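You operate a simulated robot arm through the tools that you are given. There is no shell and no other tool. Be economical: measure what you need, move in short steps, check, and stop when the job is done.

Carry out the task below with a simulated robot arm. There is one attempt and no reset: what you move stays moved.

TASK
Pack the yellow tin in the pale box and tape the lid.
Fine: cream tape strip across the shut lid; rub it down with the brown block till its pale patch is gone; block back. Set down upright: brown block. What is to be rubbed or washed off counts as gone when no trace of it is left.

It is judged by the outcome, as a careful person would: the job done as asked, and still so three seconds after it is handed in. It fails if anything else is knocked over, pushed out of place, dropped, spilled or broken. A push-on lid holds only when it is set on centred and level and pressed home; a screw cap is set on level and turned clockwise until tight.

THE ROBOT
A 7-joint arm with a two-finger parallel gripper, fixed in place. Base frame: the origin is at the foot of the arm, x ahead of it, y to its left, z up; the work surface is at about z = 850. Units: mm, rad, N and s.
With the tool pointing down near the work surface it reaches from about 360 to 780 mm from the base axis. Its first joint turns from -2.897 to 2.897 rad. Payload 3.91 kg.
The tool frame sits at the grasp point between the pads (the TCP): z along the fingers, y along the line on which they close. The tips reach 30 mm beyond it. Largest opening 110 mm; finger width 20, thickness 10; the body of the gripper, 48 by 112 mm, starts 55 mm behind the TCP.
Orientation is that of the tool frame in the base frame, as a unit quaternion [x, y, z, w]. With the fingers straight down and closing along the base's y, the tool's x points along the base's -x, its y along +y and its z along -z.

THE INTERFACE
- The arm moves only by the tool step_arm. Its argument "series" is a list of rows, each an object of numbers (a shift or turn left out is 0, a gripper value left out holds the last): "tx", "ty", "tz": the shift along the base's x, y, z in mm; "rx", "ry", "rz": the turn, a rotation vector about the base's x, y, z in rad; "fingers": the finger opening in mm, from 0 to 110. In form: [{"tx": .., "ty": .., "tz": .., "rx": .., "ry": .., "rz": .., "fingers": ..}, ...]. A call has 1 to 12 rows; each row is the pose to reach, as a shift and turn from the pose commanded when the call began. Each row takes 0.2 s and may step no farther than 50 mm and 0.15 rad from the row before; otherwise, or with a gripper value out of range, the whole call is refused. Where a pose cannot be reached the arm comes as near as it can. A force on the tool above 40 N (or 10 N above the force at the start of the call, whichever is more), or a blocked arm, ends the call early, and 0.2 s more pass. Each finger travels about 153 mm/s and halts on what it meets, pressing with about 24 N; the grip force reading is that of the motor and also rises with nothing between the fingers. The clock runs only during rows and for 0.2 s after the last one: add rows that repeat a pose to give the fingers time. The reply holds the time, the measured pose of the TCP, the force on the tool along the base axes, the opening and the grip force, in the units named above and with some noise, with the torque about the TCP (base axes, N m) and any sound that the robot's microphone picked up.
- Cameras (640 x 400 px; columns grow to the right, rows downward): "scene" is fixed at [397.2, 650.3, 1459.9]; the picture's right is [-0.94, 0.35, 0.00], its down [0.31, 0.83, -0.46] and it looks along [-0.16, -0.43, -0.89] (base axes); focal length 223 px, centre (320, 200). "wrist" rides on the gripper at [77, 7, -114] in the tool frame; the picture's right is [-0.09, 1.00, 0.00], its down [-0.80, -0.07, -0.59] and it looks along [-0.59, -0.05, 0.80] (tool axes); focal length 270 px, centre (320, 200).
- get_image(camera): a new picture of that camera. No time passes.
- slide_trunk(by): slides the trunk up (or, below 0, down) by that many mm; the arm rides with it, the base frame stays. It gives what a move gives, with no picture.
- pixel_to_xyz(camera, pixels): for up to 12 pixels [column, row] of the newest picture of that camera ("zoom" is the newest enlarged one), the place [x, y, z] in the base frame of the surface seen there, good to about 3 mm. No time passes.
- zoom(camera, box): a new picture of the part [left, top, right, bottom] of that camera's present view, enlarged. No time passes.
- job_done(): hands the job in; it is judged then, once.

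Keep the steps short. Do not move on a guess: measure, check each grasp and each placing, and mend mistakes. In all there are 80 turns and 54 pictures (those below and enlarged ones count). Leave the gripper open and the arm clear of the work at the hand-in unless told otherwise, and finish with a single line.

The tools are called after "Emit:" by a JSON object that holds its "op" and its "data". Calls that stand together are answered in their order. step_arm: Moves the arm, as the interface text tells. Its arguments: {"type":"object","properties":{"series":{"type":"array"}},"required":["series"]} The other tools are called the same way: slide_trunk (by) slides the trunk up or down; get_image (camera) takes a picture; pixel_to_xyz (camera, pixels) gives the place of the surface under pixels of a picture; zoom (camera, box) takes an enlarged picture of a part of a camera's view; job_done () hands the job in.

At the start:

```text
t: 0.0
eef_pos: [213.6, 483.5, 1220.5]
orientation: [0.001, 1.0, 0.0, 0.001]
ft_force: [0.4, 0.1, 0.1]
wrist_torque: [-0.01, -0.03, -0.01]
grip_width: 109.9
gripper_force: 0.0
trunk travel left (down, up): [-575.0, 35.0]
```

scene: 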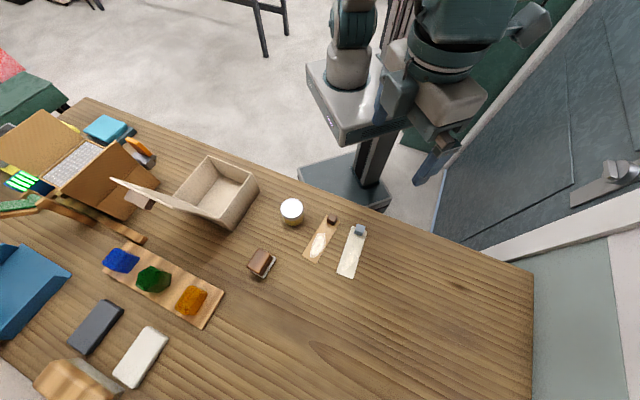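
wrist: 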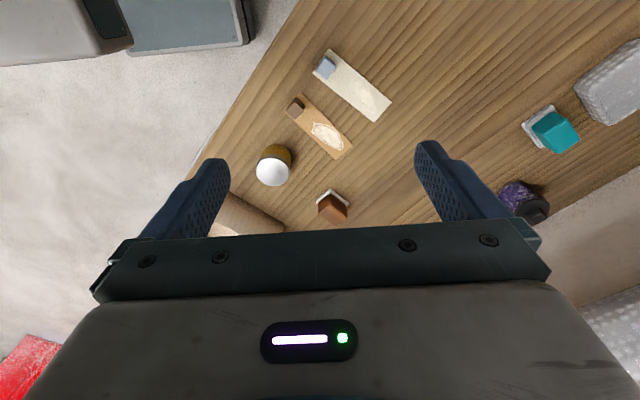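

I see the pale open box near (215,190), a tin at (291,210), two strips at (320,238) and (352,250), and the brown block at (261,263). I'll zoom in to see the details.

Emit:
{"op": "zoom", "data": {"camera": "scene", "box": [230, 180, 390, 290]}}

Emit:
{"op": "zoom", "data": {"camera": "scene", "box": [90, 130, 290, 255]}}

Emit:
{"op": "zoom", "data": {"camera": "wrist", "box": [220, 30, 420, 240]}}

```text
3.64 times, centred on (310, 235) of scene
```

zoom: 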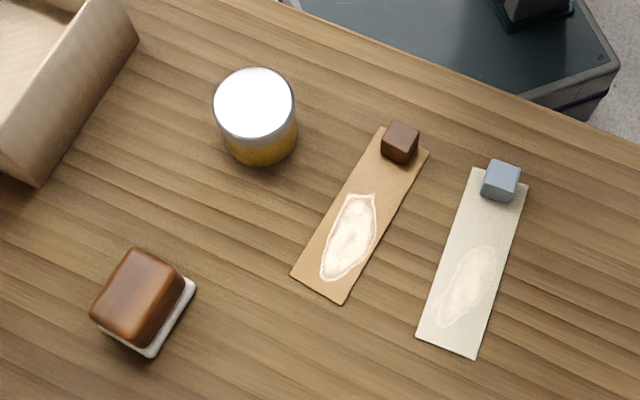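

```text
3.20 times, centred on (190, 192) of scene
```

zoom: 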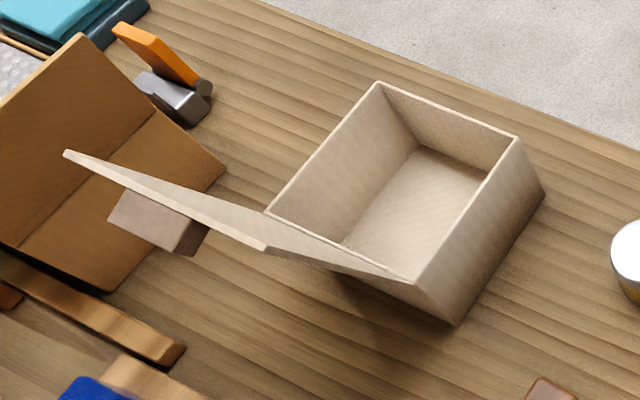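

```text
1.90 times, centred on (320, 135) of wrist
```

zoom: 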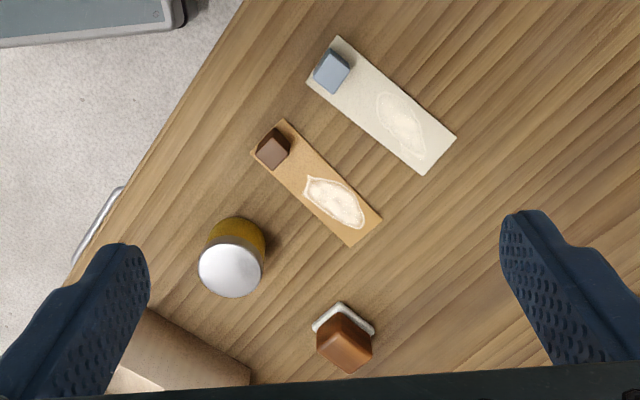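

Next I'll measure the box rim corners, the lid, and the tin, strip and block points.

Emit:
{"op": "pixel_to_xyz", "data": {"camera": "scene", "pixels": [[208.1, 156.2], [250.8, 173.0], [219.0, 217.0], [175, 196], [111, 177], [172, 207], [140, 199], [138, 206], [220, 185], [215, 198], [232, 188], [232, 228]]}}

Emit:
{"op": "pixel_to_xyz", "data": {"camera": "scene", "pixels": [[292, 208], [293, 224], [282, 208], [302, 208], [292, 199], [292, 216]]}}

Emit:
{"op": "pixel_to_xyz", "data": {"camera": "scene", "pixels": [[352.5, 227.5], [366, 231.5], [338, 272], [352.5, 277], [350, 257], [360, 229], [357, 234], [258, 253], [270, 257], [250, 265], [262, 271], [267, 275]]}}

Emit:
{"op": "pixel_to_xyz", "data": {"camera": "scene", "pixels": [[327, 215.5], [338.5, 222], [304, 255], [316, 262], [332, 218], [274, 258], [260, 262]]}}

```text
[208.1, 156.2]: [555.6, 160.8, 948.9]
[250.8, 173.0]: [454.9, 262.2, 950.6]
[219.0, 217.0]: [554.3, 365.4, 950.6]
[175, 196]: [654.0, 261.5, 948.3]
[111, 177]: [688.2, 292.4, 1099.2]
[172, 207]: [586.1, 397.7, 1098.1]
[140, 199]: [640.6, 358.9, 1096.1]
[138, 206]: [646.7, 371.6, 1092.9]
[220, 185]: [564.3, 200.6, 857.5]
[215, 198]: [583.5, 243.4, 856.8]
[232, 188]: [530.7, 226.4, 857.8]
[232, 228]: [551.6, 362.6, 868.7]
```

```text
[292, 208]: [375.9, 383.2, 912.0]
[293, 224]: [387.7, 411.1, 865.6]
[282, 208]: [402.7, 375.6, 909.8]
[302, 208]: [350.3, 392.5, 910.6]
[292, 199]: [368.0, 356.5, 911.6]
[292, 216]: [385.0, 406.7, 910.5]
```

```text
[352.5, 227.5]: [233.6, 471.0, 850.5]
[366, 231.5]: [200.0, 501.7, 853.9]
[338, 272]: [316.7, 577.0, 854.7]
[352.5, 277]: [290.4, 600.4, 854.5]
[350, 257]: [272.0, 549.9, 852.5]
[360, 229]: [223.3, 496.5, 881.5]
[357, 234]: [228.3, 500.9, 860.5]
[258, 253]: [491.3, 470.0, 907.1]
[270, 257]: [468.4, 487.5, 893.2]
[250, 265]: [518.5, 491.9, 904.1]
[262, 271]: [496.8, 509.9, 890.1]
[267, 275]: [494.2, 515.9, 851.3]
```

```text
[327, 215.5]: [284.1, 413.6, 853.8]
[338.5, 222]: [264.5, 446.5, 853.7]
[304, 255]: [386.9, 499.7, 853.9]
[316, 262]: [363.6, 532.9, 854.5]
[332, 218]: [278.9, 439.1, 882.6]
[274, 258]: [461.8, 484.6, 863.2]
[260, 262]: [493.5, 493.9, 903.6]
```

The box rim centre is about (554,262) with its rim at z 950 and floor at 857. The lid leans outward on the +x+y side. The tin's centre is about (376,382), about 60 mm across, with its top at 911. I'll move above the tin with the fingers open.

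Emit:
{"op": "step_arm", "data": {"series": [{"tx": 23, "ty": -14, "tz": -31, "fingers": 100}, {"tx": 46, "ty": -29, "tz": -62}, {"tx": 70, "ty": -43, "tz": -93}, {"tx": 93, "ty": -58, "tz": -124}, {"tx": 116, "ty": -72, "tz": -155}, {"tx": 140, "ty": -87, "tz": -186}, {"tx": 163, "ty": -101.5, "tz": -220}, {"tx": 163, "ty": -101.5, "tz": -220}]}}

Emit:
{"op": "get_image", "data": {"camera": "wrist"}}

```text
t: 1.8
eef_pos: [378.9, 382.0, 1000.3]
orientation: [-0.002, 1.0, 0.0, 0.0]
ft_force: [-0.2, 0.0, -0.1]
wrist_torque: [0.0, 0.01, 0.02]
grip_width: 100.0
gripper_force: 0.0
trunk travel left (down, up): [-575.0, 35.0]
```

```text
48 pictures are left
```

wrist: 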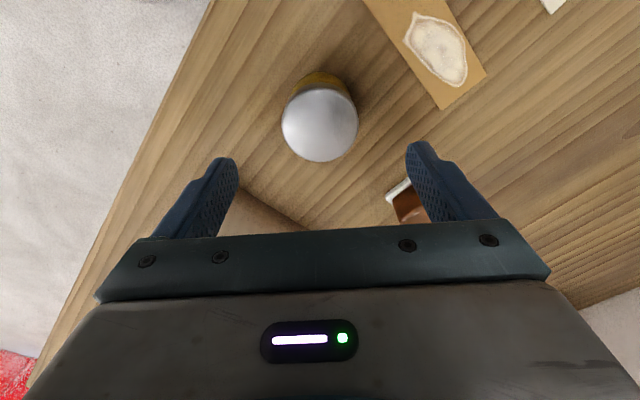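

The tin's top is at (319,125) in the wrist view, centred between the fingers. I'll measure it from here.

Emit:
{"op": "pixel_to_xyz", "data": {"camera": "wrist", "pixels": [[319, 125], [285, 125], [354, 125], [320, 91], [320, 158]]}}

```text
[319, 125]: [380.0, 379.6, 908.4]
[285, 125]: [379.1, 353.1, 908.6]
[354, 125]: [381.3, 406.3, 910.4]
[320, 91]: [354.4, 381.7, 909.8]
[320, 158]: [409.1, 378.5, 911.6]
```

The tin's centre is about (380,380). I'll lower to z≈895 and close on it.

Emit:
{"op": "step_arm", "data": {"series": [{"tx": 1, "ty": -2, "tz": -40}, {"tx": 1, "ty": -2, "tz": -75}, {"tx": 1, "ty": -2, "tz": -105}, {"tx": 1, "ty": -2, "tz": -105}, {"tx": 1, "ty": -2, "tz": -105, "fingers": 50}, {"tx": 1, "ty": -2, "tz": -105, "fingers": 50}, {"tx": 1, "ty": -2, "tz": -105, "fingers": 50}]}}

```text
t: 3.4
eef_pos: [377.8, 379.4, 894.6]
orientation: [0.0, 1.0, 0.001, 0.0]
ft_force: [-1.5, -0.1, 0.6]
wrist_torque: [-0.02, -0.05, -0.03]
grip_width: 61.4
gripper_force: 23.7
trunk travel left (down, up): [-575.0, 35.0]
```

It's gripped at 61 mm. I'll lift it and carry it above the box centre.

Emit:
{"op": "step_arm", "data": {"series": [{"tz": 45}, {"tz": 90}, {"tz": 135}, {"tx": 35, "ty": -23, "tz": 140}, {"tx": 70, "ty": -46, "tz": 140}, {"tx": 105, "ty": -70, "tz": 140}, {"tx": 140, "ty": -93, "tz": 140}, {"tx": 175, "ty": -117, "tz": 140}, {"tx": 175, "ty": -117, "tz": 140}]}}

Emit:
{"op": "get_image", "data": {"camera": "scene"}}

Emit:
{"op": "get_image", "data": {"camera": "wrist"}}

```text
t: 5.4
eef_pos: [553.8, 264.3, 1036.8]
orientation: [-0.001, 1.0, -0.001, 0.001]
ft_force: [0.3, 0.4, -0.8]
wrist_torque: [-0.02, -0.03, -0.01]
grip_width: 50.1
gripper_force: 0.0
trunk travel left (down, up): [-575.0, 35.0]
```

```text
47 pictures are left
```

scene: 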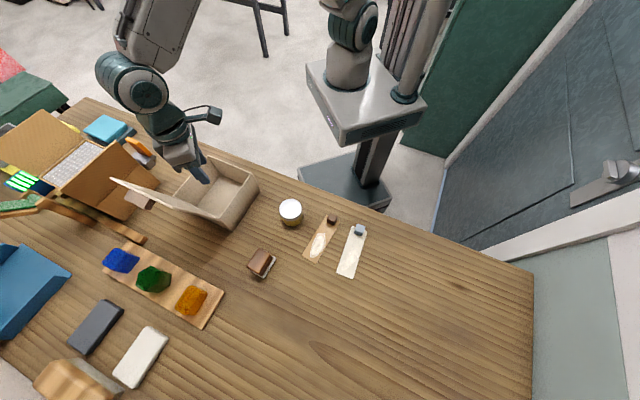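

```text
46 pictures are left
```

wrist: 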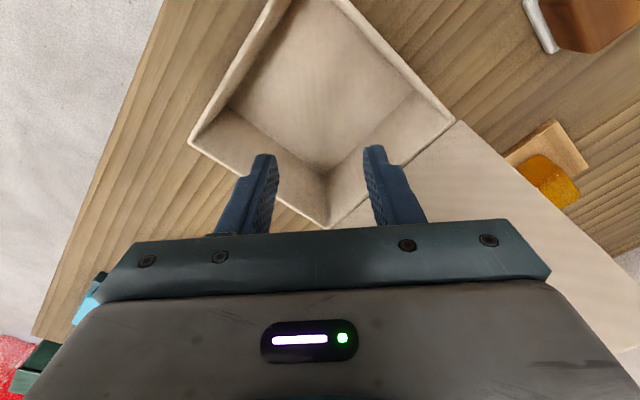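

The fingers closed to 50 mm with nothing between them: the tin slipped out and still stands on the table. I'll go back, check where it is, and grip harder by commanding a full close.

Emit:
{"op": "step_arm", "data": {"series": [{"tx": -35, "ty": 23, "fingers": 100}, {"tx": -70, "ty": 46}, {"tx": -105, "ty": 70}, {"tx": -140, "ty": 93}, {"tx": -175, "ty": 117, "tz": -10}, {"tx": -175, "ty": 117, "tz": -30}, {"tx": -175, "ty": 117, "tz": -30}]}}

Emit:
{"op": "get_image", "data": {"camera": "wrist"}}

Emit:
{"op": "zoom", "data": {"camera": "scene", "box": [250, 180, 380, 270]}}

```text
t: 7.0
eef_pos: [378.7, 378.8, 1004.6]
orientation: [0.0, 1.0, 0.0, -0.001]
ft_force: [-0.7, 0.1, 0.4]
wrist_torque: [-0.01, 0.02, 0.02]
grip_width: 100.0
gripper_force: 0.1
trunk travel left (down, up): [-575.0, 35.0]
```

```text
45 pictures are left
```

wrist: 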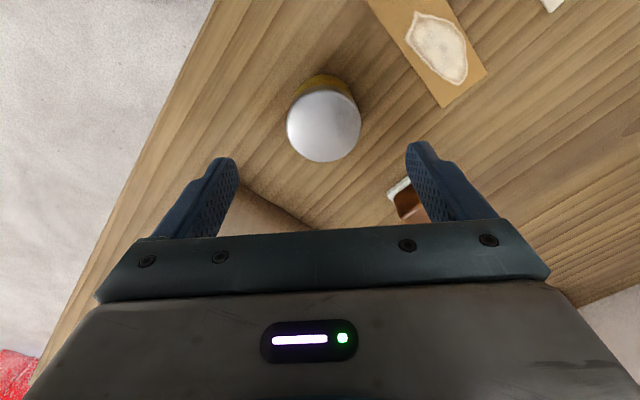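

```text
4.44 times, centred on (315, 225) of scene
```

zoom: 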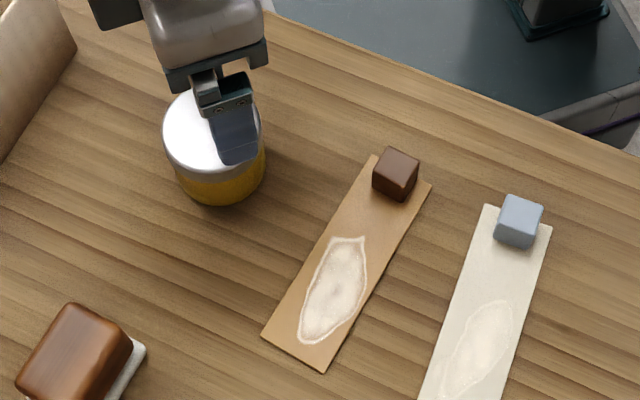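

Emit:
{"op": "pixel_to_xyz", "data": {"camera": "wrist", "pixels": [[324, 126], [289, 126], [359, 126], [324, 93], [324, 159], [322, 80]]}}

```text
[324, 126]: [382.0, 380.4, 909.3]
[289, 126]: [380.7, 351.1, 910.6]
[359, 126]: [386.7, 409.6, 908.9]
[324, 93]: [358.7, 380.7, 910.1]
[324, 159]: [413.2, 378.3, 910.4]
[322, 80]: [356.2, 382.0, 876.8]
```

The tin's centre is about (385,380). I'll recentre, grip a little lower with a full close command, and lift slowly by 20 mm as a test.

Emit:
{"op": "step_arm", "data": {"series": [{"tx": 6.5, "ty": 1, "tz": -40}, {"tx": 6.5, "ty": 1, "tz": -80}, {"tx": 6.5, "ty": 1, "tz": -114}, {"tx": 6.5, "ty": 1, "tz": -114, "fingers": 0}, {"tx": 6.5, "ty": 1, "tz": -114}, {"tx": 6.5, "ty": 1, "tz": -114}, {"tx": 6.5, "ty": 1, "tz": -114}, {"tx": 6.5, "ty": 1, "tz": -109}, {"tx": 6.5, "ty": 1, "tz": -104}, {"tx": 6.5, "ty": 1, "tz": -99}, {"tx": 6.5, "ty": 1, "tz": -94}, {"tx": 6.5, "ty": 1, "tz": -94}]}}

Emit:
{"op": "get_image", "data": {"camera": "wrist"}}

```text
t: 9.6
eef_pos: [385.2, 380.8, 912.3]
orientation: [0.0, 1.0, -0.001, 0.0]
ft_force: [0.4, 0.0, -1.6]
wrist_torque: [0.03, -0.02, 0.01]
grip_width: 61.2
gripper_force: 24.0
trunk travel left (down, up): [-575.0, 35.0]
```

```text
43 pictures are left
```

wrist: 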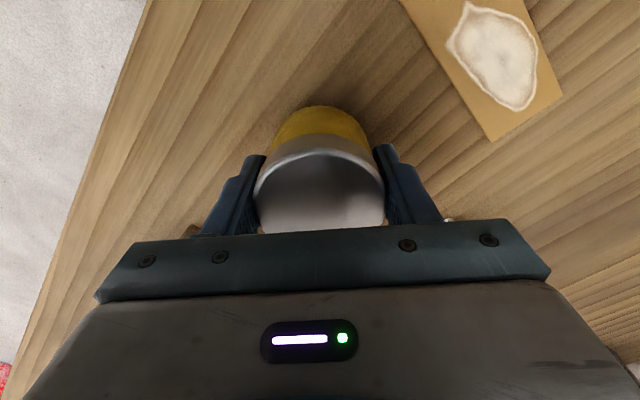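

It's held at 61 mm and lifted. I'll raise it smoothly and check it.

Emit:
{"op": "step_arm", "data": {"series": [{"tz": 15}, {"tz": 35}, {"tz": 55}, {"tz": 75}, {"tz": 95}, {"tz": 115}, {"tz": 125}, {"tz": 125}]}}

Emit:
{"op": "zoom", "data": {"camera": "scene", "box": [230, 140, 350, 260]}}

```text
t: 11.4
eef_pos: [385.3, 380.4, 1035.4]
orientation: [0.0, 1.0, 0.0, 0.0]
ft_force: [0.2, 0.8, -0.7]
wrist_torque: [-0.01, 0.05, -0.01]
grip_width: 61.1
gripper_force: 24.0
trunk travel left (down, up): [-575.0, 35.0]
```

```text
3.33 times, centred on (290, 200) of scene
```

zoom: 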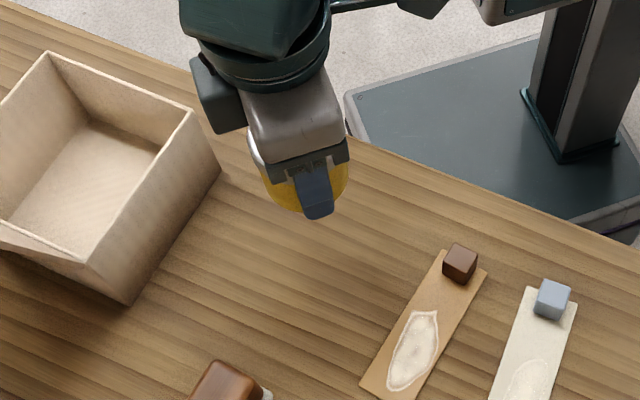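

The tin is securely held. I'll carry it gently to above the box centre.

Emit:
{"op": "step_arm", "data": {"series": [{"tx": 10, "ty": -7}, {"tx": 30, "ty": -21}, {"tx": 53, "ty": -37}, {"tx": 76, "ty": -53}, {"tx": 99, "ty": -69}, {"tx": 122, "ty": -85}, {"tx": 143, "ty": -100}, {"tx": 160, "ty": -112}, {"tx": 169, "ty": -118}, {"tx": 169, "ty": -118}]}}

Emit:
{"op": "get_image", "data": {"camera": "wrist"}}

```text
t: 13.6
eef_pos: [555.0, 262.0, 1036.6]
orientation: [-0.001, 1.0, 0.0, 0.0]
ft_force: [-0.4, 1.1, -1.7]
wrist_torque: [-0.01, -0.01, -0.02]
grip_width: 61.2
gripper_force: 24.2
trunk travel left (down, up): [-575.0, 35.0]
```

```text
41 pictures are left
```

wrist: 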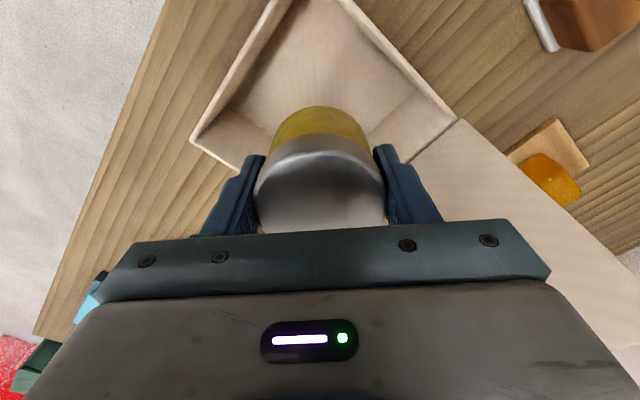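

I'll lower it to the floor (TCP about 899), slowing down near the end.

Emit:
{"op": "step_arm", "data": {"series": [{"tz": -25}, {"tz": -55}, {"tz": -85}, {"tz": -110}, {"tz": -125}, {"tz": -130}, {"tz": -134}, {"tz": -136}, {"tz": -136}]}}

```text
t: 15.6
eef_pos: [555.2, 262.0, 899.3]
orientation: [-0.001, 1.0, -0.001, 0.0]
ft_force: [0.3, 0.8, -1.6]
wrist_torque: [-0.01, 0.01, -0.03]
grip_width: 61.2
gripper_force: 24.2
trunk travel left (down, up): [-575.0, 35.0]
```

The reading still shows the tin's weight, so it isn't touching yet. I'll ease down another few mm.

Emit:
{"op": "step_arm", "data": {"series": [{"tz": -1}, {"tz": -2}, {"tz": -2}]}}

```text
t: 16.4
eef_pos: [554.2, 264.1, 899.6]
orientation: [-0.001, 1.0, 0.0, 0.0]
ft_force: [0.8, 0.4, -1.0]
wrist_torque: [0.05, 0.01, -0.01]
grip_width: 61.2
gripper_force: 24.3
trunk travel left (down, up): [-575.0, 35.0]
```

Emit:
{"op": "step_arm", "data": {"series": [{"tz": -1}, {"tz": -2}, {"tz": -3}, {"tz": -3}]}}

Emit:
{"op": "zoom", "data": {"camera": "scene", "box": [150, 130, 280, 250]}}

```text
t: 17.4
eef_pos: [554.5, 261.7, 897.0]
orientation: [0.0, 1.0, 0.0, 0.0]
ft_force: [-0.2, -0.3, 0.8]
wrist_torque: [-0.01, 0.05, -0.03]
grip_width: 61.2
gripper_force: 23.1
trunk travel left (down, up): [-575.0, 35.0]
```

```text
3.33 times, centred on (215, 190) of scene
```

zoom: 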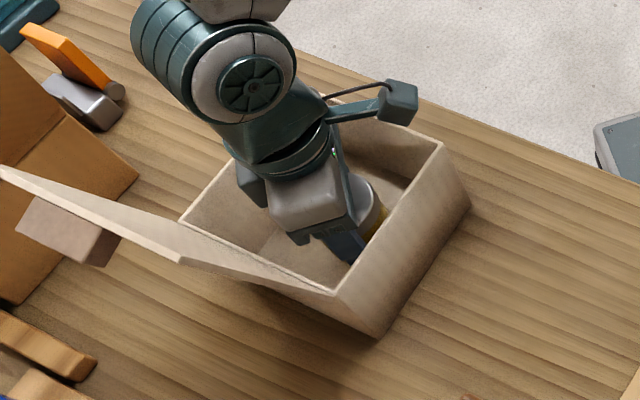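

It's touching the floor now. I'll open the fingers to 80 and rise straight up, then look.

Emit:
{"op": "step_arm", "data": {"series": [{"fingers": 80}, {"fingers": 80}, {"tz": 20}, {"tz": 60}, {"tz": 105}, {"tz": 150}, {"tz": 195}, {"tx": -40, "ty": -10, "tz": 215}, {"tx": -80, "ty": -10, "tz": 240}, {"tx": -80, "ty": -10, "tz": 240}]}}

Emit:
{"op": "get_image", "data": {"camera": "wrist"}}

Emit:
{"op": "zoom", "data": {"camera": "scene", "box": [90, 130, 290, 255]}}

```text
t: 19.6
eef_pos: [474.5, 252.3, 1134.5]
orientation: [0.0, 1.0, 0.0, 0.0]
ft_force: [-0.3, 0.6, -0.2]
wrist_torque: [0.01, 0.04, -0.01]
grip_width: 80.2
gripper_force: 0.1
trunk travel left (down, up): [-575.0, 35.0]
```

```text
39 pictures are left
```

wrist: 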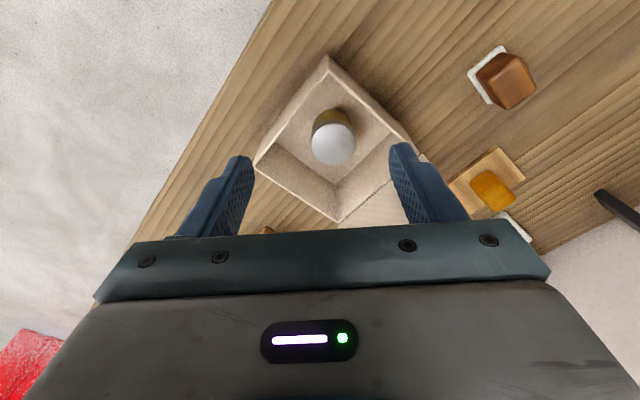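

```text
3.20 times, centred on (190, 192) of scene
```

zoom: 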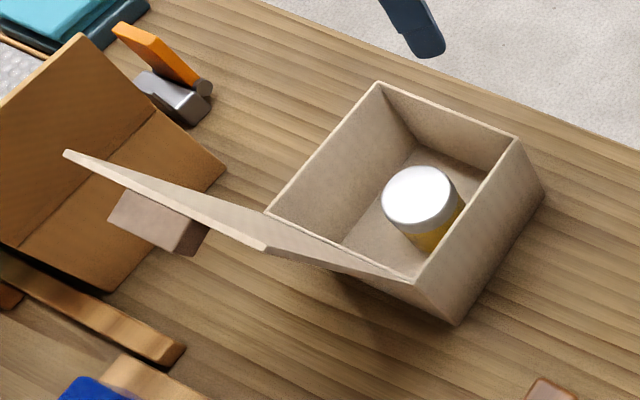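

The tin stands in the box. Now I'll measure the lid's handle block from the zoom picture.

Emit:
{"op": "pixel_to_xyz", "data": {"camera": "zoom", "pixels": [[122, 193], [112, 217], [178, 248], [190, 252], [206, 232], [185, 222], [150, 215], [68, 153], [262, 249], [100, 172], [400, 278], [272, 213]]}}

```text
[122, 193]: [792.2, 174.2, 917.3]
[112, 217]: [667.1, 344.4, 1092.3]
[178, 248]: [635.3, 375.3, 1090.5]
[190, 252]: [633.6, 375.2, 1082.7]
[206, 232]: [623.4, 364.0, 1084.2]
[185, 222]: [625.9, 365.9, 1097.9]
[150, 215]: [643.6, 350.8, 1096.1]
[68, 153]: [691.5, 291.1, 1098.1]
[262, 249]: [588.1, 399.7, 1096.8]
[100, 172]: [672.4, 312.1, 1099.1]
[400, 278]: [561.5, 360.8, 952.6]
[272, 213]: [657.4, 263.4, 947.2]
```

The lid's outer face leans to about s=696 mm along the (+x,+y) diagonal at its top edge, and its handle is centred on the free edge. I'll raise and close the fingers, pass over the lid to the outside beside the handle, and lower to z≈1080.

Emit:
{"op": "step_arm", "data": {"series": [{"tz": 30, "fingers": 0}, {"tx": 29, "ty": 29, "tz": 32}, {"tx": 58, "ty": 59, "tz": 32}, {"tx": 87, "ty": 88, "tz": 32}, {"tx": 116, "ty": 118, "tz": 32}, {"tx": 144.5, "ty": 147, "tz": 32}, {"tx": 144.5, "ty": 147, "tz": 32}]}}

Emit:
{"op": "get_image", "data": {"camera": "scene"}}

Emit:
{"op": "get_image", "data": {"camera": "wrist"}}

```text
t: 21.2
eef_pos: [617.9, 399.1, 1166.8]
orientation: [0.0, 1.0, 0.001, -0.001]
ft_force: [0.0, 0.3, 0.3]
wrist_torque: [0.0, 0.0, 0.02]
grip_width: 0.3
gripper_force: 23.4
trunk travel left (down, up): [-575.0, 35.0]
```

```text
37 pictures are left
```

scene: 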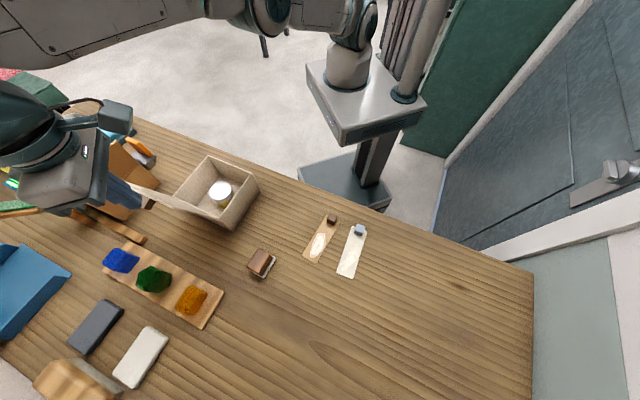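

```text
36 pictures are left
```

wrist: 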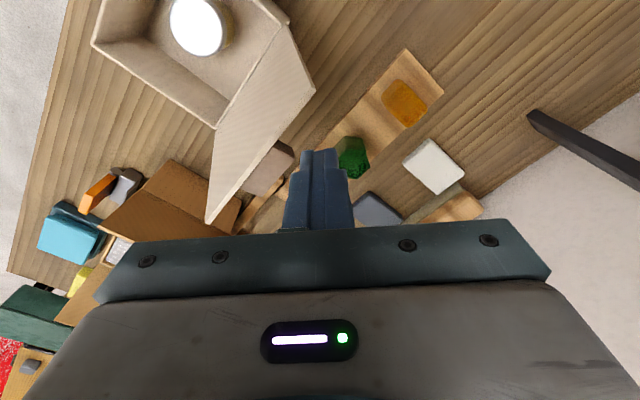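

The fingers are outside the lid. I'll descend to z≈1080.

Emit:
{"op": "step_arm", "data": {"series": [{"tz": -30}, {"tz": -60}, {"tz": -87}, {"tz": -87}]}}

Emit:
{"op": "get_image", "data": {"camera": "wrist"}}

```text
t: 22.2
eef_pos: [620.1, 399.2, 1080.4]
orientation: [0.001, 1.0, 0.0, 0.0]
ft_force: [-1.0, 0.3, -0.3]
wrist_torque: [0.0, 0.02, -0.01]
grip_width: 0.0
gripper_force: 24.0
trunk travel left (down, up): [-575.0, 35.0]
```

```text
35 pictures are left
```

wrist: 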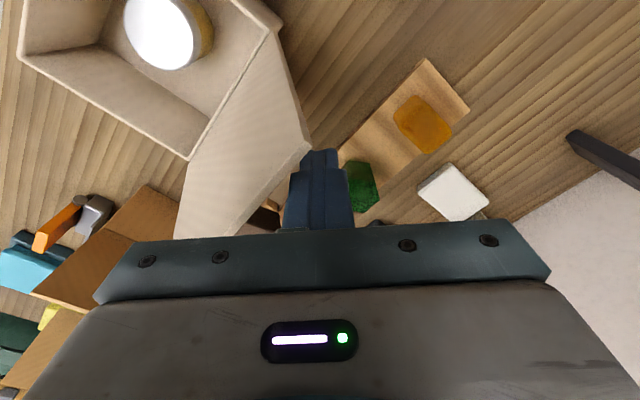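

I'll push gently along the inward diagonal, about 90 mm, to take the lid past vertical.

Emit:
{"op": "step_arm", "data": {"series": [{"tx": -8, "ty": -8}, {"tx": -16, "ty": -16}, {"tx": -24, "ty": -24}, {"tx": -32, "ty": -32}, {"tx": -40, "ty": -40}, {"tx": -48, "ty": -48}, {"tx": -56, "ty": -56}, {"tx": -64, "ty": -64}]}}

Emit:
{"op": "get_image", "data": {"camera": "scene"}}

```text
t: 24.0
eef_pos: [555.1, 334.9, 1081.5]
orientation: [-0.001, 1.0, 0.001, -0.001]
ft_force: [0.0, 0.0, 0.0]
wrist_torque: [-0.01, 0.0, 0.0]
grip_width: 0.1
gripper_force: 24.0
trunk travel left (down, up): [-575.0, 35.0]
```

```text
34 pictures are left
```

scene: 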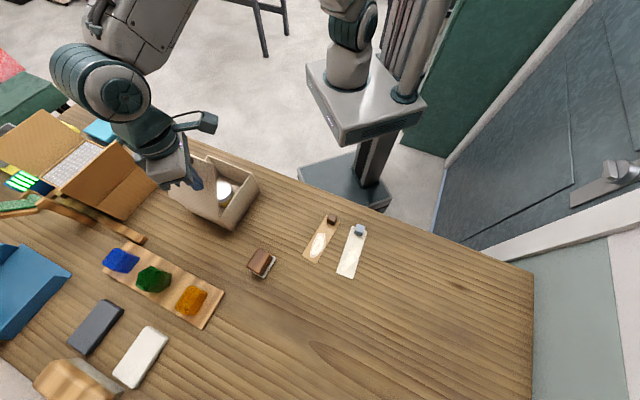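

Emit:
{"op": "zoom", "data": {"camera": "scene", "box": [130, 120, 280, 240]}}

Emit:
{"op": "get_image", "data": {"camera": "wrist"}}

```text
3.33 times, centred on (205, 180) of scene
```

zoom: 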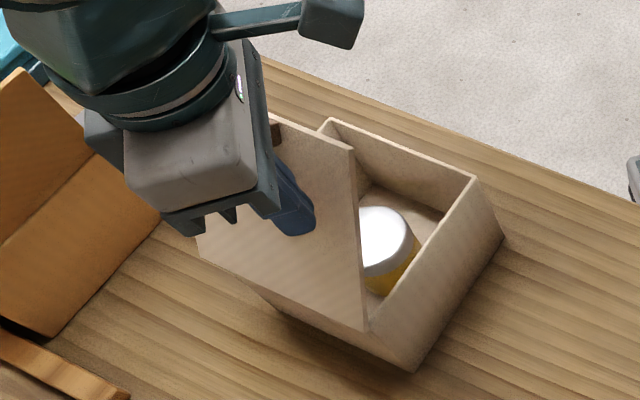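

```text
32 pictures are left
```

wrist: 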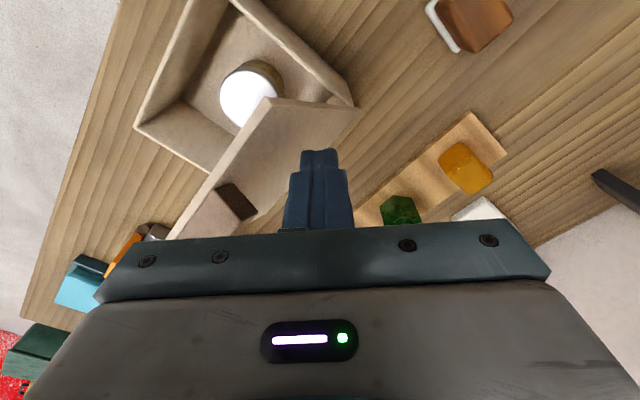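

The lid stays at about 70° by friction. I'll follow the lid's arc with the fingertip, taking it down to about 10°.

Emit:
{"op": "step_arm", "data": {"series": [{"tx": -7, "ty": -7, "tz": -5}, {"tx": -13.4, "ty": -13.4, "tz": -10}, {"tx": -19, "ty": -19, "tz": -15}, {"tx": -24, "ty": -24, "tz": -21}, {"tx": -29, "ty": -29, "tz": -27}, {"tx": -33, "ty": -33, "tz": -34}, {"tx": -37, "ty": -37, "tz": -41}, {"tx": -40, "ty": -40, "tz": -49}, {"tx": -43.5, "ty": -43.5, "tz": -57}, {"tx": -46, "ty": -46, "tz": -65}, {"tx": -48, "ty": -48, "tz": -74}, {"tx": -49, "ty": -49, "tz": -83}]}}

Emit:
{"op": "zoom", "data": {"camera": "scene", "box": [130, 120, 280, 240]}}

```text
t: 26.6
eef_pos: [506.2, 285.7, 998.2]
orientation: [0.0, 1.0, 0.0, 0.0]
ft_force: [-0.1, 0.5, 0.4]
wrist_torque: [-0.05, 0.05, 0.0]
grip_width: 0.0
gripper_force: 24.0
trunk travel left (down, up): [-575.0, 35.0]
```

```text
3.33 times, centred on (205, 180) of scene
```

zoom: 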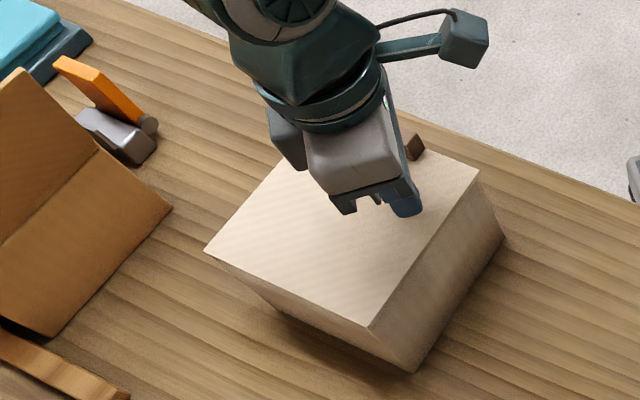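

The lid looks nearly shut. I'll press down in small steps until I feel contact.

Emit:
{"op": "step_arm", "data": {"series": [{"tz": -3}, {"tz": -6}, {"tz": -9}, {"tz": -12}, {"tz": -14}, {"tz": -16}, {"tz": -18}]}}

```text
t: 28.2
eef_pos: [504.3, 287.1, 984.3]
orientation: [-0.001, 1.0, 0.002, 0.003]
ft_force: [1.1, -0.7, 35.7]
wrist_torque: [0.01, -0.15, 0.08]
grip_width: 0.0
gripper_force: 24.2
trunk travel left (down, up): [-575.0, 35.0]
```

I have firm contact at a tip height of 954, with 36 N. I'll raise, move back, and check the lid from the side.

Emit:
{"op": "step_arm", "data": {"series": [{"tz": 40}, {"tz": 85}, {"tx": -40, "ty": 0, "tz": 130}, {"tx": -85, "ty": 0, "tz": 165}, {"tx": -130, "ty": 20, "tz": 190}, {"tx": -130, "ty": 20, "tz": 190}]}}

Emit:
{"op": "zoom", "data": {"camera": "scene", "box": [130, 120, 280, 240]}}

Emit:
{"op": "get_image", "data": {"camera": "wrist"}}

```text
refused: row 3 steps farther than a row can; nothing moved
```

```text
3.33 times, centred on (205, 180) of scene
```

zoom: 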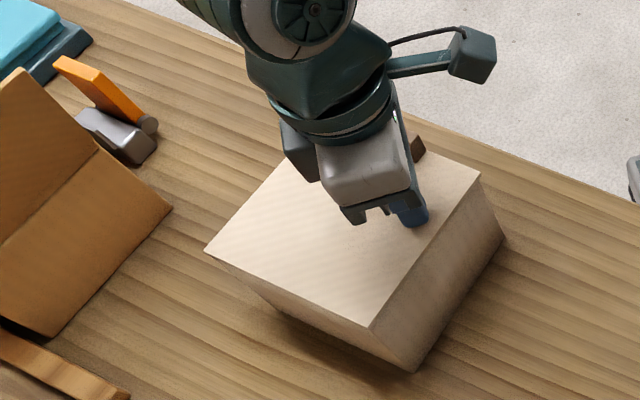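

```text
29 pictures are left
```

wrist: 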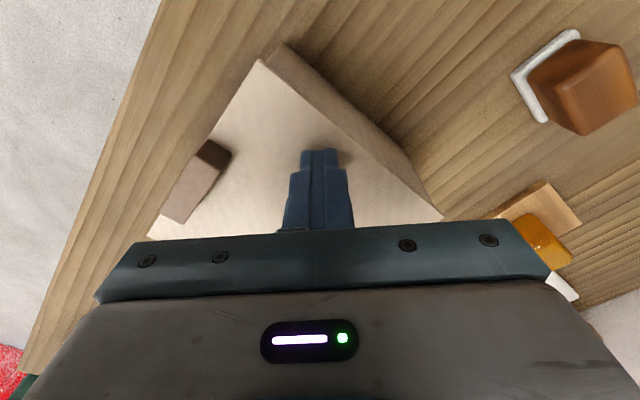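

That was refused because row 3 stepped too far. I'll resend it with shorter steps, ending where the strip can also be seen.

Emit:
{"op": "step_arm", "data": {"series": [{"tz": 35}, {"tz": 70}, {"tx": -15, "tz": 110}, {"tx": -45, "ty": 5, "tz": 140}, {"tx": -85, "ty": 10, "tz": 160}, {"tx": -125, "ty": 15, "tz": 180}, {"tx": -125, "ty": 15, "tz": 180}]}}

Emit:
{"op": "get_image", "data": {"camera": "wrist"}}

Emit:
{"op": "zoom", "data": {"camera": "scene", "box": [130, 130, 280, 240]}}

```text
t: 29.8
eef_pos: [380.5, 300.3, 1160.8]
orientation: [0.0, 1.0, 0.0, 0.0]
ft_force: [0.3, 0.7, 0.1]
wrist_torque: [0.02, 0.01, 0.04]
grip_width: 0.0
gripper_force: 24.0
trunk travel left (down, up): [-575.0, 35.0]
```

```text
28 pictures are left
```

wrist: 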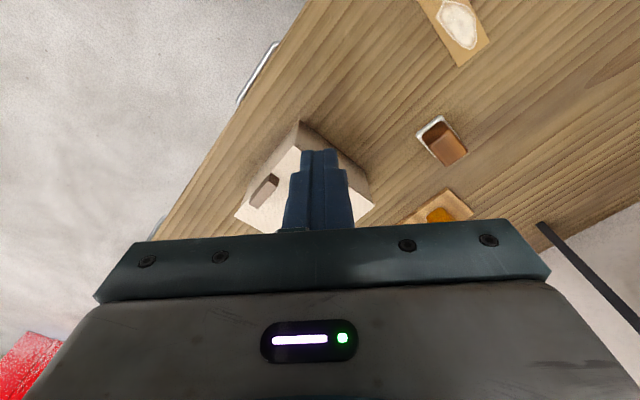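

```text
3.64 times, centred on (205, 185) of scene
```

zoom: 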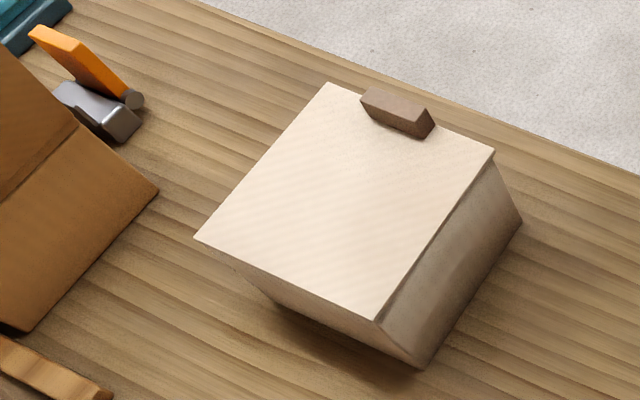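

Emit:
{"op": "pixel_to_xyz", "data": {"camera": "zoom", "pixels": [[330, 85], [491, 153], [376, 316], [198, 238], [363, 97], [385, 88], [432, 120], [415, 134], [350, 190], [372, 112], [405, 133], [395, 110]]}}

```text
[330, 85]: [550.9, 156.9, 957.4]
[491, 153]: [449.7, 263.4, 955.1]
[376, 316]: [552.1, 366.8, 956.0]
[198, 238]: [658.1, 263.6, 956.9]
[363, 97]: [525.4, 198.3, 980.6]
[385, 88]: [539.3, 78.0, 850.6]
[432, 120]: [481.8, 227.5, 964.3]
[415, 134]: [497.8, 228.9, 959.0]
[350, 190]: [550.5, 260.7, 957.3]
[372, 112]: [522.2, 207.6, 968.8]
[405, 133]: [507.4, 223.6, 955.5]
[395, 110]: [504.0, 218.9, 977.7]
```

The lid is level at z≈956 all round, and the handle sits at the front edge's midpoint. The cream strip will go across the lid's middle, parallel to the hinge. Next I'll go above the strip's grey-blue tab near (223,497), turned −40° so the fingers close along the strip's length.

Emit:
{"op": "step_arm", "data": {"series": [{"tx": -22.5, "ty": 28, "tz": -18, "rz": -0.1, "fingers": 60}, {"tx": -45, "ty": 56, "tz": -36, "rz": -0.2}, {"tx": -67, "ty": 84, "tz": -54, "rz": -0.3}, {"tx": -90, "ty": 112, "tz": -72, "rz": -0.4}, {"tx": -112, "ty": 140, "tz": -90, "rz": -0.5}, {"tx": -135, "ty": 168, "tz": -108, "rz": -0.6}, {"tx": -157, "ty": 196.5, "tz": -130, "rz": -0.698}, {"tx": -157, "ty": 196.5, "tz": -130, "rz": -0.698}]}}

Emit:
{"op": "get_image", "data": {"camera": "wrist"}}

```text
t: 31.6
eef_pos: [225.3, 500.1, 1030.7]
orientation: [0.343, 0.939, 0.0, 0.001]
ft_force: [0.1, -0.5, 0.9]
wrist_torque: [0.0, -0.02, 0.03]
grip_width: 60.1
gripper_force: 0.0
trunk travel left (down, up): [-575.0, 35.0]
```

```text
26 pictures are left
```

wrist: 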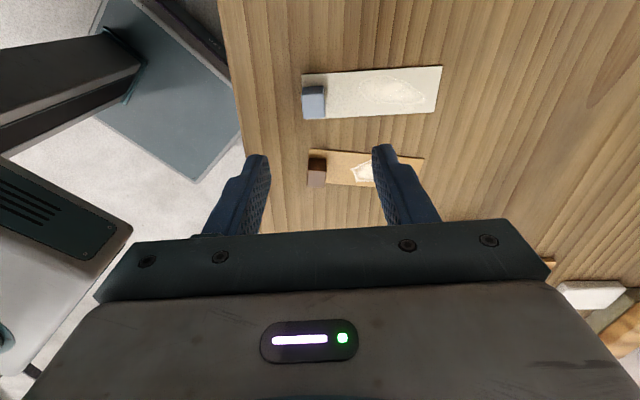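

The strip lies nearly along the closing direction. I'll zoom in for its exact corners and the tab.

Emit:
{"op": "zoom", "data": {"camera": "wrist", "box": [280, 50, 460, 140]}}

Emit:
{"op": "pixel_to_xyz", "data": {"camera": "zoom", "pixels": [[78, 87], [574, 56], [552, 218], [80, 248], [82, 150], [160, 148], [90, 215], [160, 225], [83, 135], [162, 130], [320, 150], [90, 180]]}}

```text
3.56 times, centred on (370, 95) of wrist
```

zoom: 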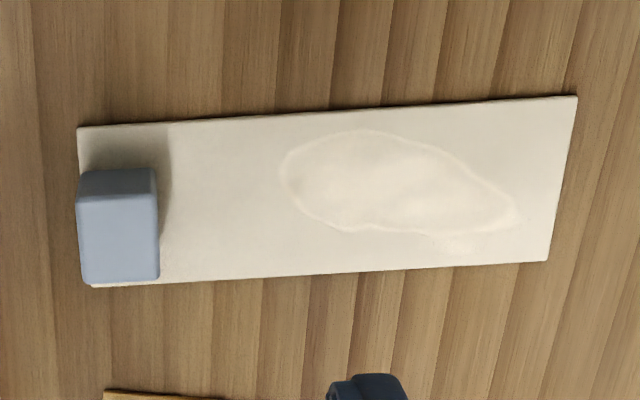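

```text
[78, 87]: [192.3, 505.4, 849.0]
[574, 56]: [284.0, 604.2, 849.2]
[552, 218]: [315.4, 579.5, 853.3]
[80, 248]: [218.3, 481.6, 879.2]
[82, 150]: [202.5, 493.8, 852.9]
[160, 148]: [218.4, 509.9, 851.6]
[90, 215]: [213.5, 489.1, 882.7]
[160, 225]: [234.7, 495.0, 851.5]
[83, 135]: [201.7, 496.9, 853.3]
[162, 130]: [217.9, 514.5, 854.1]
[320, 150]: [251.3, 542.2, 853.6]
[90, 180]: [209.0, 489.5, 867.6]
```

Emit:
{"op": "pixel_to_xyz", "data": {"camera": "zoom", "pixels": [[80, 130], [572, 100], [545, 258], [168, 275], [84, 200], [153, 200], [155, 274], [88, 277], [118, 237], [118, 182], [300, 200], [510, 215]]}}

```text
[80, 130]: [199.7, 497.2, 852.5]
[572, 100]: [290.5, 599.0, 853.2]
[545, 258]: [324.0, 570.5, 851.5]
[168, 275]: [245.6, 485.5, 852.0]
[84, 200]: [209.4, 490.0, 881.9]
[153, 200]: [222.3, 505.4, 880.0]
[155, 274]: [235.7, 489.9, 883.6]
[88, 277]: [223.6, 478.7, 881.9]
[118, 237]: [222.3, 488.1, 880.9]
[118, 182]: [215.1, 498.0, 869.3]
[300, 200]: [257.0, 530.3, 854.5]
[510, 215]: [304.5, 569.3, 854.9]
```

The tab's centre is about (222.8,491) and it's about 20 mm square. The strip runs at 48.3° and is about 136 × 44 mm, with its centre 58 mm from the tab. I'll align, lower to TCP z≈890 (tips just above the strip), and close.

Emit:
{"op": "step_arm", "data": {"series": [{"tx": -1, "ty": -6.7, "tz": -45, "rz": -0.03}, {"tx": -1, "ty": -6.7, "tz": -90, "rz": -0.03}, {"tx": -1, "ty": -6.7, "tz": -125, "rz": -0.03}, {"tx": -1, "ty": -6.7, "tz": -140, "rz": -0.03}, {"tx": -1, "ty": -6.7, "tz": -140, "rz": -0.03, "fingers": 0}, {"tx": -1, "ty": -6.7, "tz": -140, "rz": -0.03}, {"tx": -1, "ty": -6.7, "tz": -140, "rz": -0.03}, {"tx": -1, "ty": -6.7, "tz": -140, "rz": -0.03}]}}

Emit:
{"op": "get_image", "data": {"camera": "wrist"}}

```text
t: 33.4
eef_pos: [222.1, 491.0, 889.6]
orientation: [0.356, 0.935, 0.001, 0.0]
ft_force: [0.0, -0.1, 0.2]
wrist_torque: [0.04, -0.03, 0.01]
grip_width: 20.3
gripper_force: 24.0
trunk travel left (down, up): [-575.0, 35.0]
```

```text
24 pictures are left
```

wrist: 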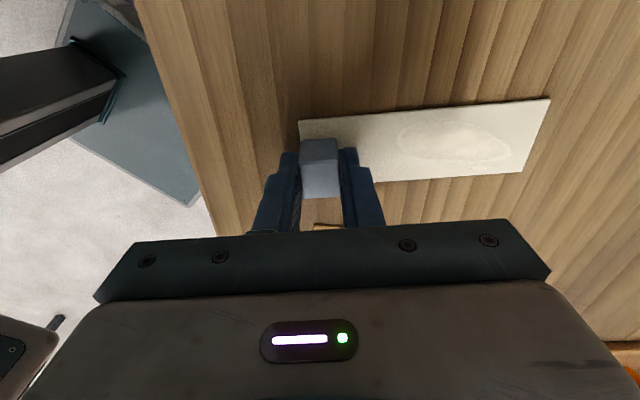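

The tab is gripped at 20.3 mm. I'll lift gently and begin to turn.

Emit:
{"op": "step_arm", "data": {"series": [{"tz": 6}, {"tz": 16}, {"tz": 35}, {"tz": 60}, {"tz": 90, "rz": 0.1}, {"tz": 120, "rz": 0.22}, {"tz": 145, "rz": 0.34}, {"tz": 150, "rz": 0.46}, {"tz": 150, "rz": 0.56}, {"tz": 150, "rz": 0.56}]}}

Emit:
{"op": "get_image", "data": {"camera": "wrist"}}

```text
t: 35.6
eef_pos: [222.3, 492.4, 1039.9]
orientation: [0.082, 0.997, 0.0, 0.0]
ft_force: [-0.1, 0.0, -0.9]
wrist_torque: [0.03, -0.02, 0.01]
grip_width: 20.7
gripper_force: 23.9
trunk travel left (down, up): [-575.0, 35.0]
```

```text
23 pictures are left
```

wrist: 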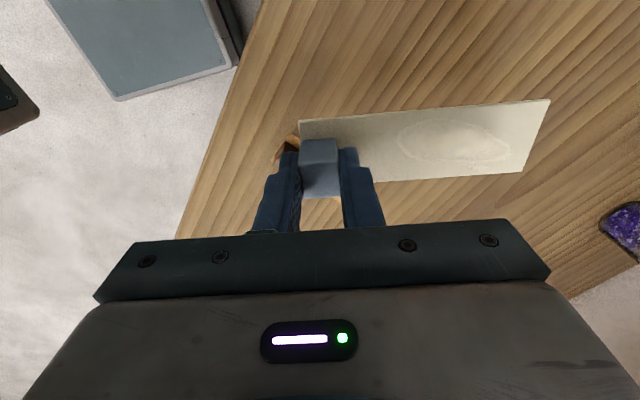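

It's held level. I'll carry it to above the lid while finishing the turn.

Emit:
{"op": "step_arm", "data": {"series": [{"tx": 20, "ty": -14.5, "tz": 10, "rz": 0.06}, {"tx": 50, "ty": -36, "tz": 20, "rz": 0.14}, {"tx": 86, "ty": -62, "tz": 25, "rz": 0.23}, {"tx": 122, "ty": -89, "tz": 25, "rz": 0.33}, {"tx": 159, "ty": -115, "tz": 25, "rz": 0.43}, {"tx": 196, "ty": -142, "tz": 25, "rz": 0.53}, {"tx": 233, "ty": -169, "tz": 25, "rz": 0.63}, {"tx": 270, "ty": -196, "tz": 25, "rz": 0.73}, {"tx": 307, "ty": -223, "tz": 25, "rz": 0.83}, {"tx": 340, "ty": -247, "tz": 25, "rz": 0.91}, {"tx": 364, "ty": -264, "tz": 25, "rz": 0.95}, {"tx": 371, "ty": -269.3, "tz": 25, "rz": 0.953}]}}

Emit:
{"op": "get_image", "data": {"camera": "wrist"}}

Emit:
{"op": "zoom", "data": {"camera": "scene", "box": [130, 120, 280, 240]}}

```text
t: 38.2
eef_pos: [594.4, 221.4, 1063.9]
orientation: [-0.384, 0.923, 0.0, 0.0]
ft_force: [0.2, -0.5, -0.6]
wrist_torque: [0.04, -0.01, 0.04]
grip_width: 20.4
gripper_force: 24.4
trunk travel left (down, up): [-575.0, 35.0]
```

```text
22 pictures are left
```

wrist: 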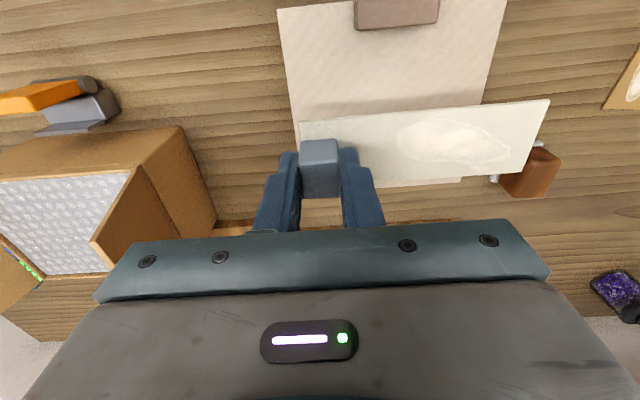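

```text
3.33 times, centred on (205, 180) of scene
```

zoom: 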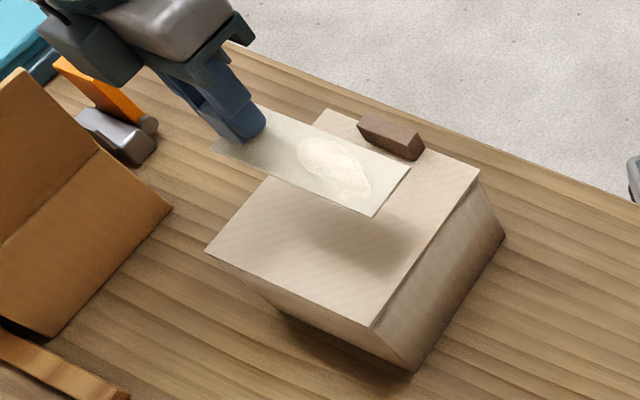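

I'll check the strip's corners in the air against the lid's edges.

Emit:
{"op": "pixel_to_xyz", "data": {"camera": "wrist", "pixels": [[303, 124], [545, 103], [517, 170], [375, 178], [320, 160], [282, 12], [502, 8], [460, 182], [395, 15]]}}

```text
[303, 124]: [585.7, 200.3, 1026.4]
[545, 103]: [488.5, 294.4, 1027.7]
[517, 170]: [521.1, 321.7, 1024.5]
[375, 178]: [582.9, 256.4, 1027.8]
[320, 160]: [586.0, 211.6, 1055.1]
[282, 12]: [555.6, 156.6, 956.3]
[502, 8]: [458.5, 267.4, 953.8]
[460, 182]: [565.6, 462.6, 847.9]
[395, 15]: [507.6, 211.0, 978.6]
```

The strip is parallel to the hinge (136°) and centred over the lid at (553,261). I'll lower it about 68 mm, gently at the end.

Emit:
{"op": "step_arm", "data": {"series": [{"tz": -20}, {"tz": -40}, {"tz": -54}, {"tz": -61}, {"tz": -64}, {"tz": -66}, {"tz": -67}, {"tz": -68}, {"tz": -68}]}}

```text
t: 40.2
eef_pos: [592.9, 222.1, 996.5]
orientation: [-0.382, 0.924, -0.001, 0.001]
ft_force: [0.1, 0.9, 0.1]
wrist_torque: [0.02, -0.04, 0.02]
grip_width: 20.5
gripper_force: 24.3
trunk travel left (down, up): [-575.0, 35.0]
```

Emit:
{"op": "step_arm", "data": {"series": [{"tz": -0.7}, {"tz": -1.4}, {"tz": -1.4}]}}

Emit:
{"op": "zoom", "data": {"camera": "scene", "box": [130, 120, 280, 240]}}

```text
t: 41.0
eef_pos: [593.8, 221.2, 995.1]
orientation: [-0.383, 0.924, 0.0, 0.0]
ft_force: [0.2, 0.0, 0.6]
wrist_torque: [-0.01, -0.02, -0.02]
grip_width: 20.7
gripper_force: 24.2
trunk travel left (down, up): [-575.0, 35.0]
```

```text
3.33 times, centred on (205, 180) of scene
```

zoom: 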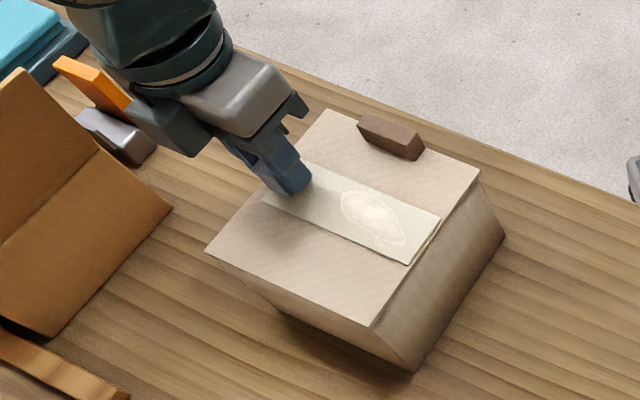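

The strip looks almost down. I'll ease down two more mm to feel contact.

Emit:
{"op": "step_arm", "data": {"series": [{"tz": -0.7}, {"tz": -1.4}, {"tz": -2}, {"tz": -2}]}}

```text
t: 42.0
eef_pos: [594.4, 221.8, 995.0]
orientation: [-0.382, 0.924, -0.001, 0.0]
ft_force: [1.5, 0.3, 11.3]
wrist_torque: [0.13, -0.03, -0.05]
grip_width: 20.4
gripper_force: 23.8
trunk travel left (down, up): [-575.0, 35.0]
```

I have firm contact at 11 N. I'll relax, open, and rise straight up.

Emit:
{"op": "step_arm", "data": {"series": [{"tz": 1}, {"tz": 1, "fingers": 50}, {"tz": 1}, {"tz": 10}, {"tz": 35}, {"tz": 75}, {"tx": -30, "ty": 30, "tz": 100}, {"tx": -60, "ty": 60, "tz": 125}, {"tx": -60, "ty": 60, "tz": 125}]}}

Emit:
{"op": "get_image", "data": {"camera": "wrist"}}

Emit:
{"op": "zoom", "data": {"camera": "scene", "box": [130, 120, 280, 240]}}

```text
t: 44.0
eef_pos: [533.3, 279.9, 1119.4]
orientation: [-0.383, 0.924, 0.0, 0.0]
ft_force: [-0.3, 0.2, 0.2]
wrist_torque: [0.0, -0.03, -0.01]
grip_width: 49.9
gripper_force: 0.1
trunk travel left (down, up): [-575.0, 35.0]
```

```text
19 pictures are left
```

wrist: 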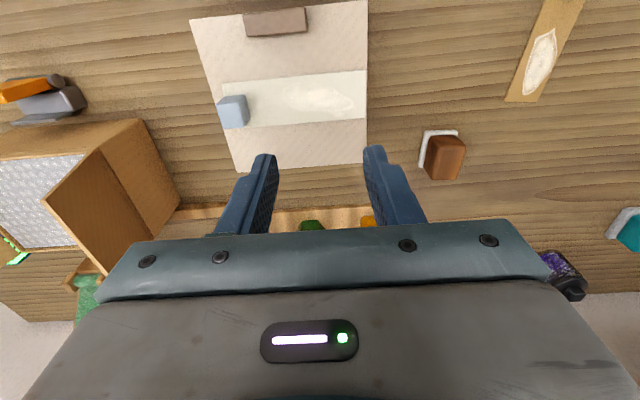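

```text
3.33 times, centred on (205, 180) of scene
```

zoom: 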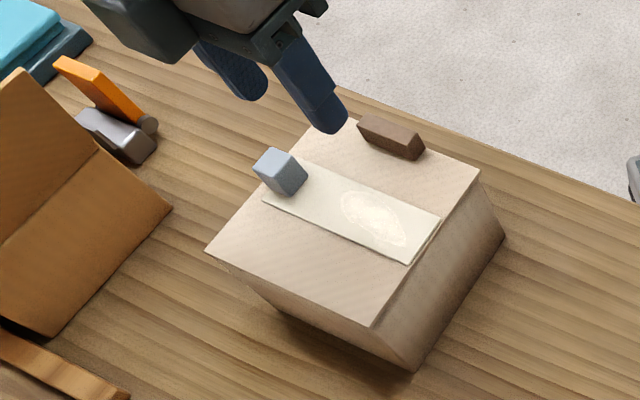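

The strip lies across the lid. I'll measure it and its patch, and look closely at the brown block.

Emit:
{"op": "pixel_to_xyz", "data": {"camera": "wrist", "pixels": [[226, 84], [364, 74], [363, 114], [255, 125], [233, 103], [288, 101], [354, 105], [325, 88], [322, 114], [367, 60]]}}

Emit:
{"op": "zoom", "data": {"camera": "wrist", "box": [400, 110, 490, 200]}}

Emit:
{"op": "zoom", "data": {"camera": "scene", "box": [230, 235, 295, 290]}}

```text
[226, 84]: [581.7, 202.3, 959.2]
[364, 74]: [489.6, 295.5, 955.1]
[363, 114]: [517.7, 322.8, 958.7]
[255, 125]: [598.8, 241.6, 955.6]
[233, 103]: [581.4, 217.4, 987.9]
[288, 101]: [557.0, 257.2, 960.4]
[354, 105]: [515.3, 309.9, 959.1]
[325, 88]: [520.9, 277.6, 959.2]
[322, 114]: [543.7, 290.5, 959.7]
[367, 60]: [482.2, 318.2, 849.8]
```

```text
4.44 times, centred on (445, 155) of wrist
```

zoom: 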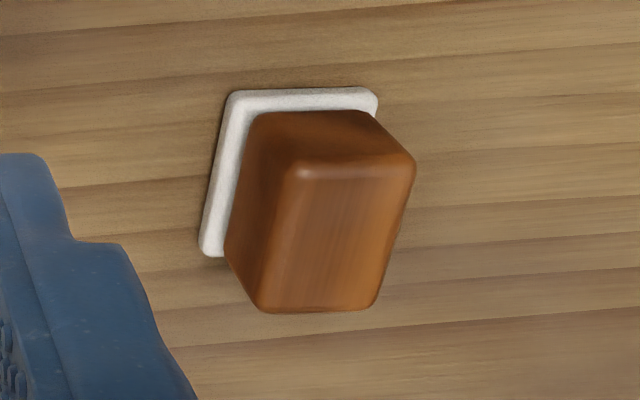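

```text
7.27 times, centred on (262, 262) of scene
```

zoom: 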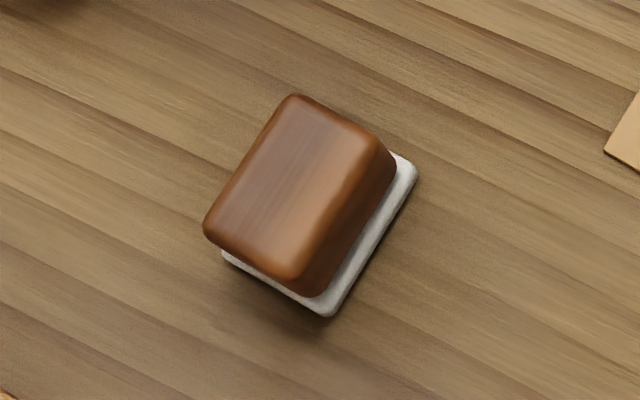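

The block has a pale felt sole. I'll measure the top corners and sole corners.

Emit:
{"op": "pixel_to_xyz", "data": {"camera": "zoom", "pixels": [[295, 102], [372, 148], [292, 268], [212, 225], [294, 185], [411, 172], [330, 309], [228, 256], [345, 250], [402, 165]]}}

Emit:
{"op": "pixel_to_xyz", "data": {"camera": "wrist", "pixels": [[453.5, 131.5], [484, 133], [447.5, 166], [467.5, 147.5], [491, 148], [483, 177], [461, 178], [475, 162], [470, 139], [459, 150]]}}

```text
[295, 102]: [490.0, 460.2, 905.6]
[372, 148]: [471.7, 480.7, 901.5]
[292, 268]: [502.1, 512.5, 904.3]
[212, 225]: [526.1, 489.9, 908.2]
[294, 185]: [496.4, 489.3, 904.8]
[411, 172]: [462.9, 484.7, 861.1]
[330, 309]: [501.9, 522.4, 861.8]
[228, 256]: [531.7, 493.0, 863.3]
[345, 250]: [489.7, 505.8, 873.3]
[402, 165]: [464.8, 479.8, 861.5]
```

```text
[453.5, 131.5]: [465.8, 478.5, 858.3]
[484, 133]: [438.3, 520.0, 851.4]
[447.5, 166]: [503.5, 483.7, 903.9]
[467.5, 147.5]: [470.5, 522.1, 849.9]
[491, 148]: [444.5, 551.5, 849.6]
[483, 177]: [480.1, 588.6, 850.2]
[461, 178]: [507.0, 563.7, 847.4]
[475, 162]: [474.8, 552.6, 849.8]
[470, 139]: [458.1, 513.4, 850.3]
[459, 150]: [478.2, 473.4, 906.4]
```

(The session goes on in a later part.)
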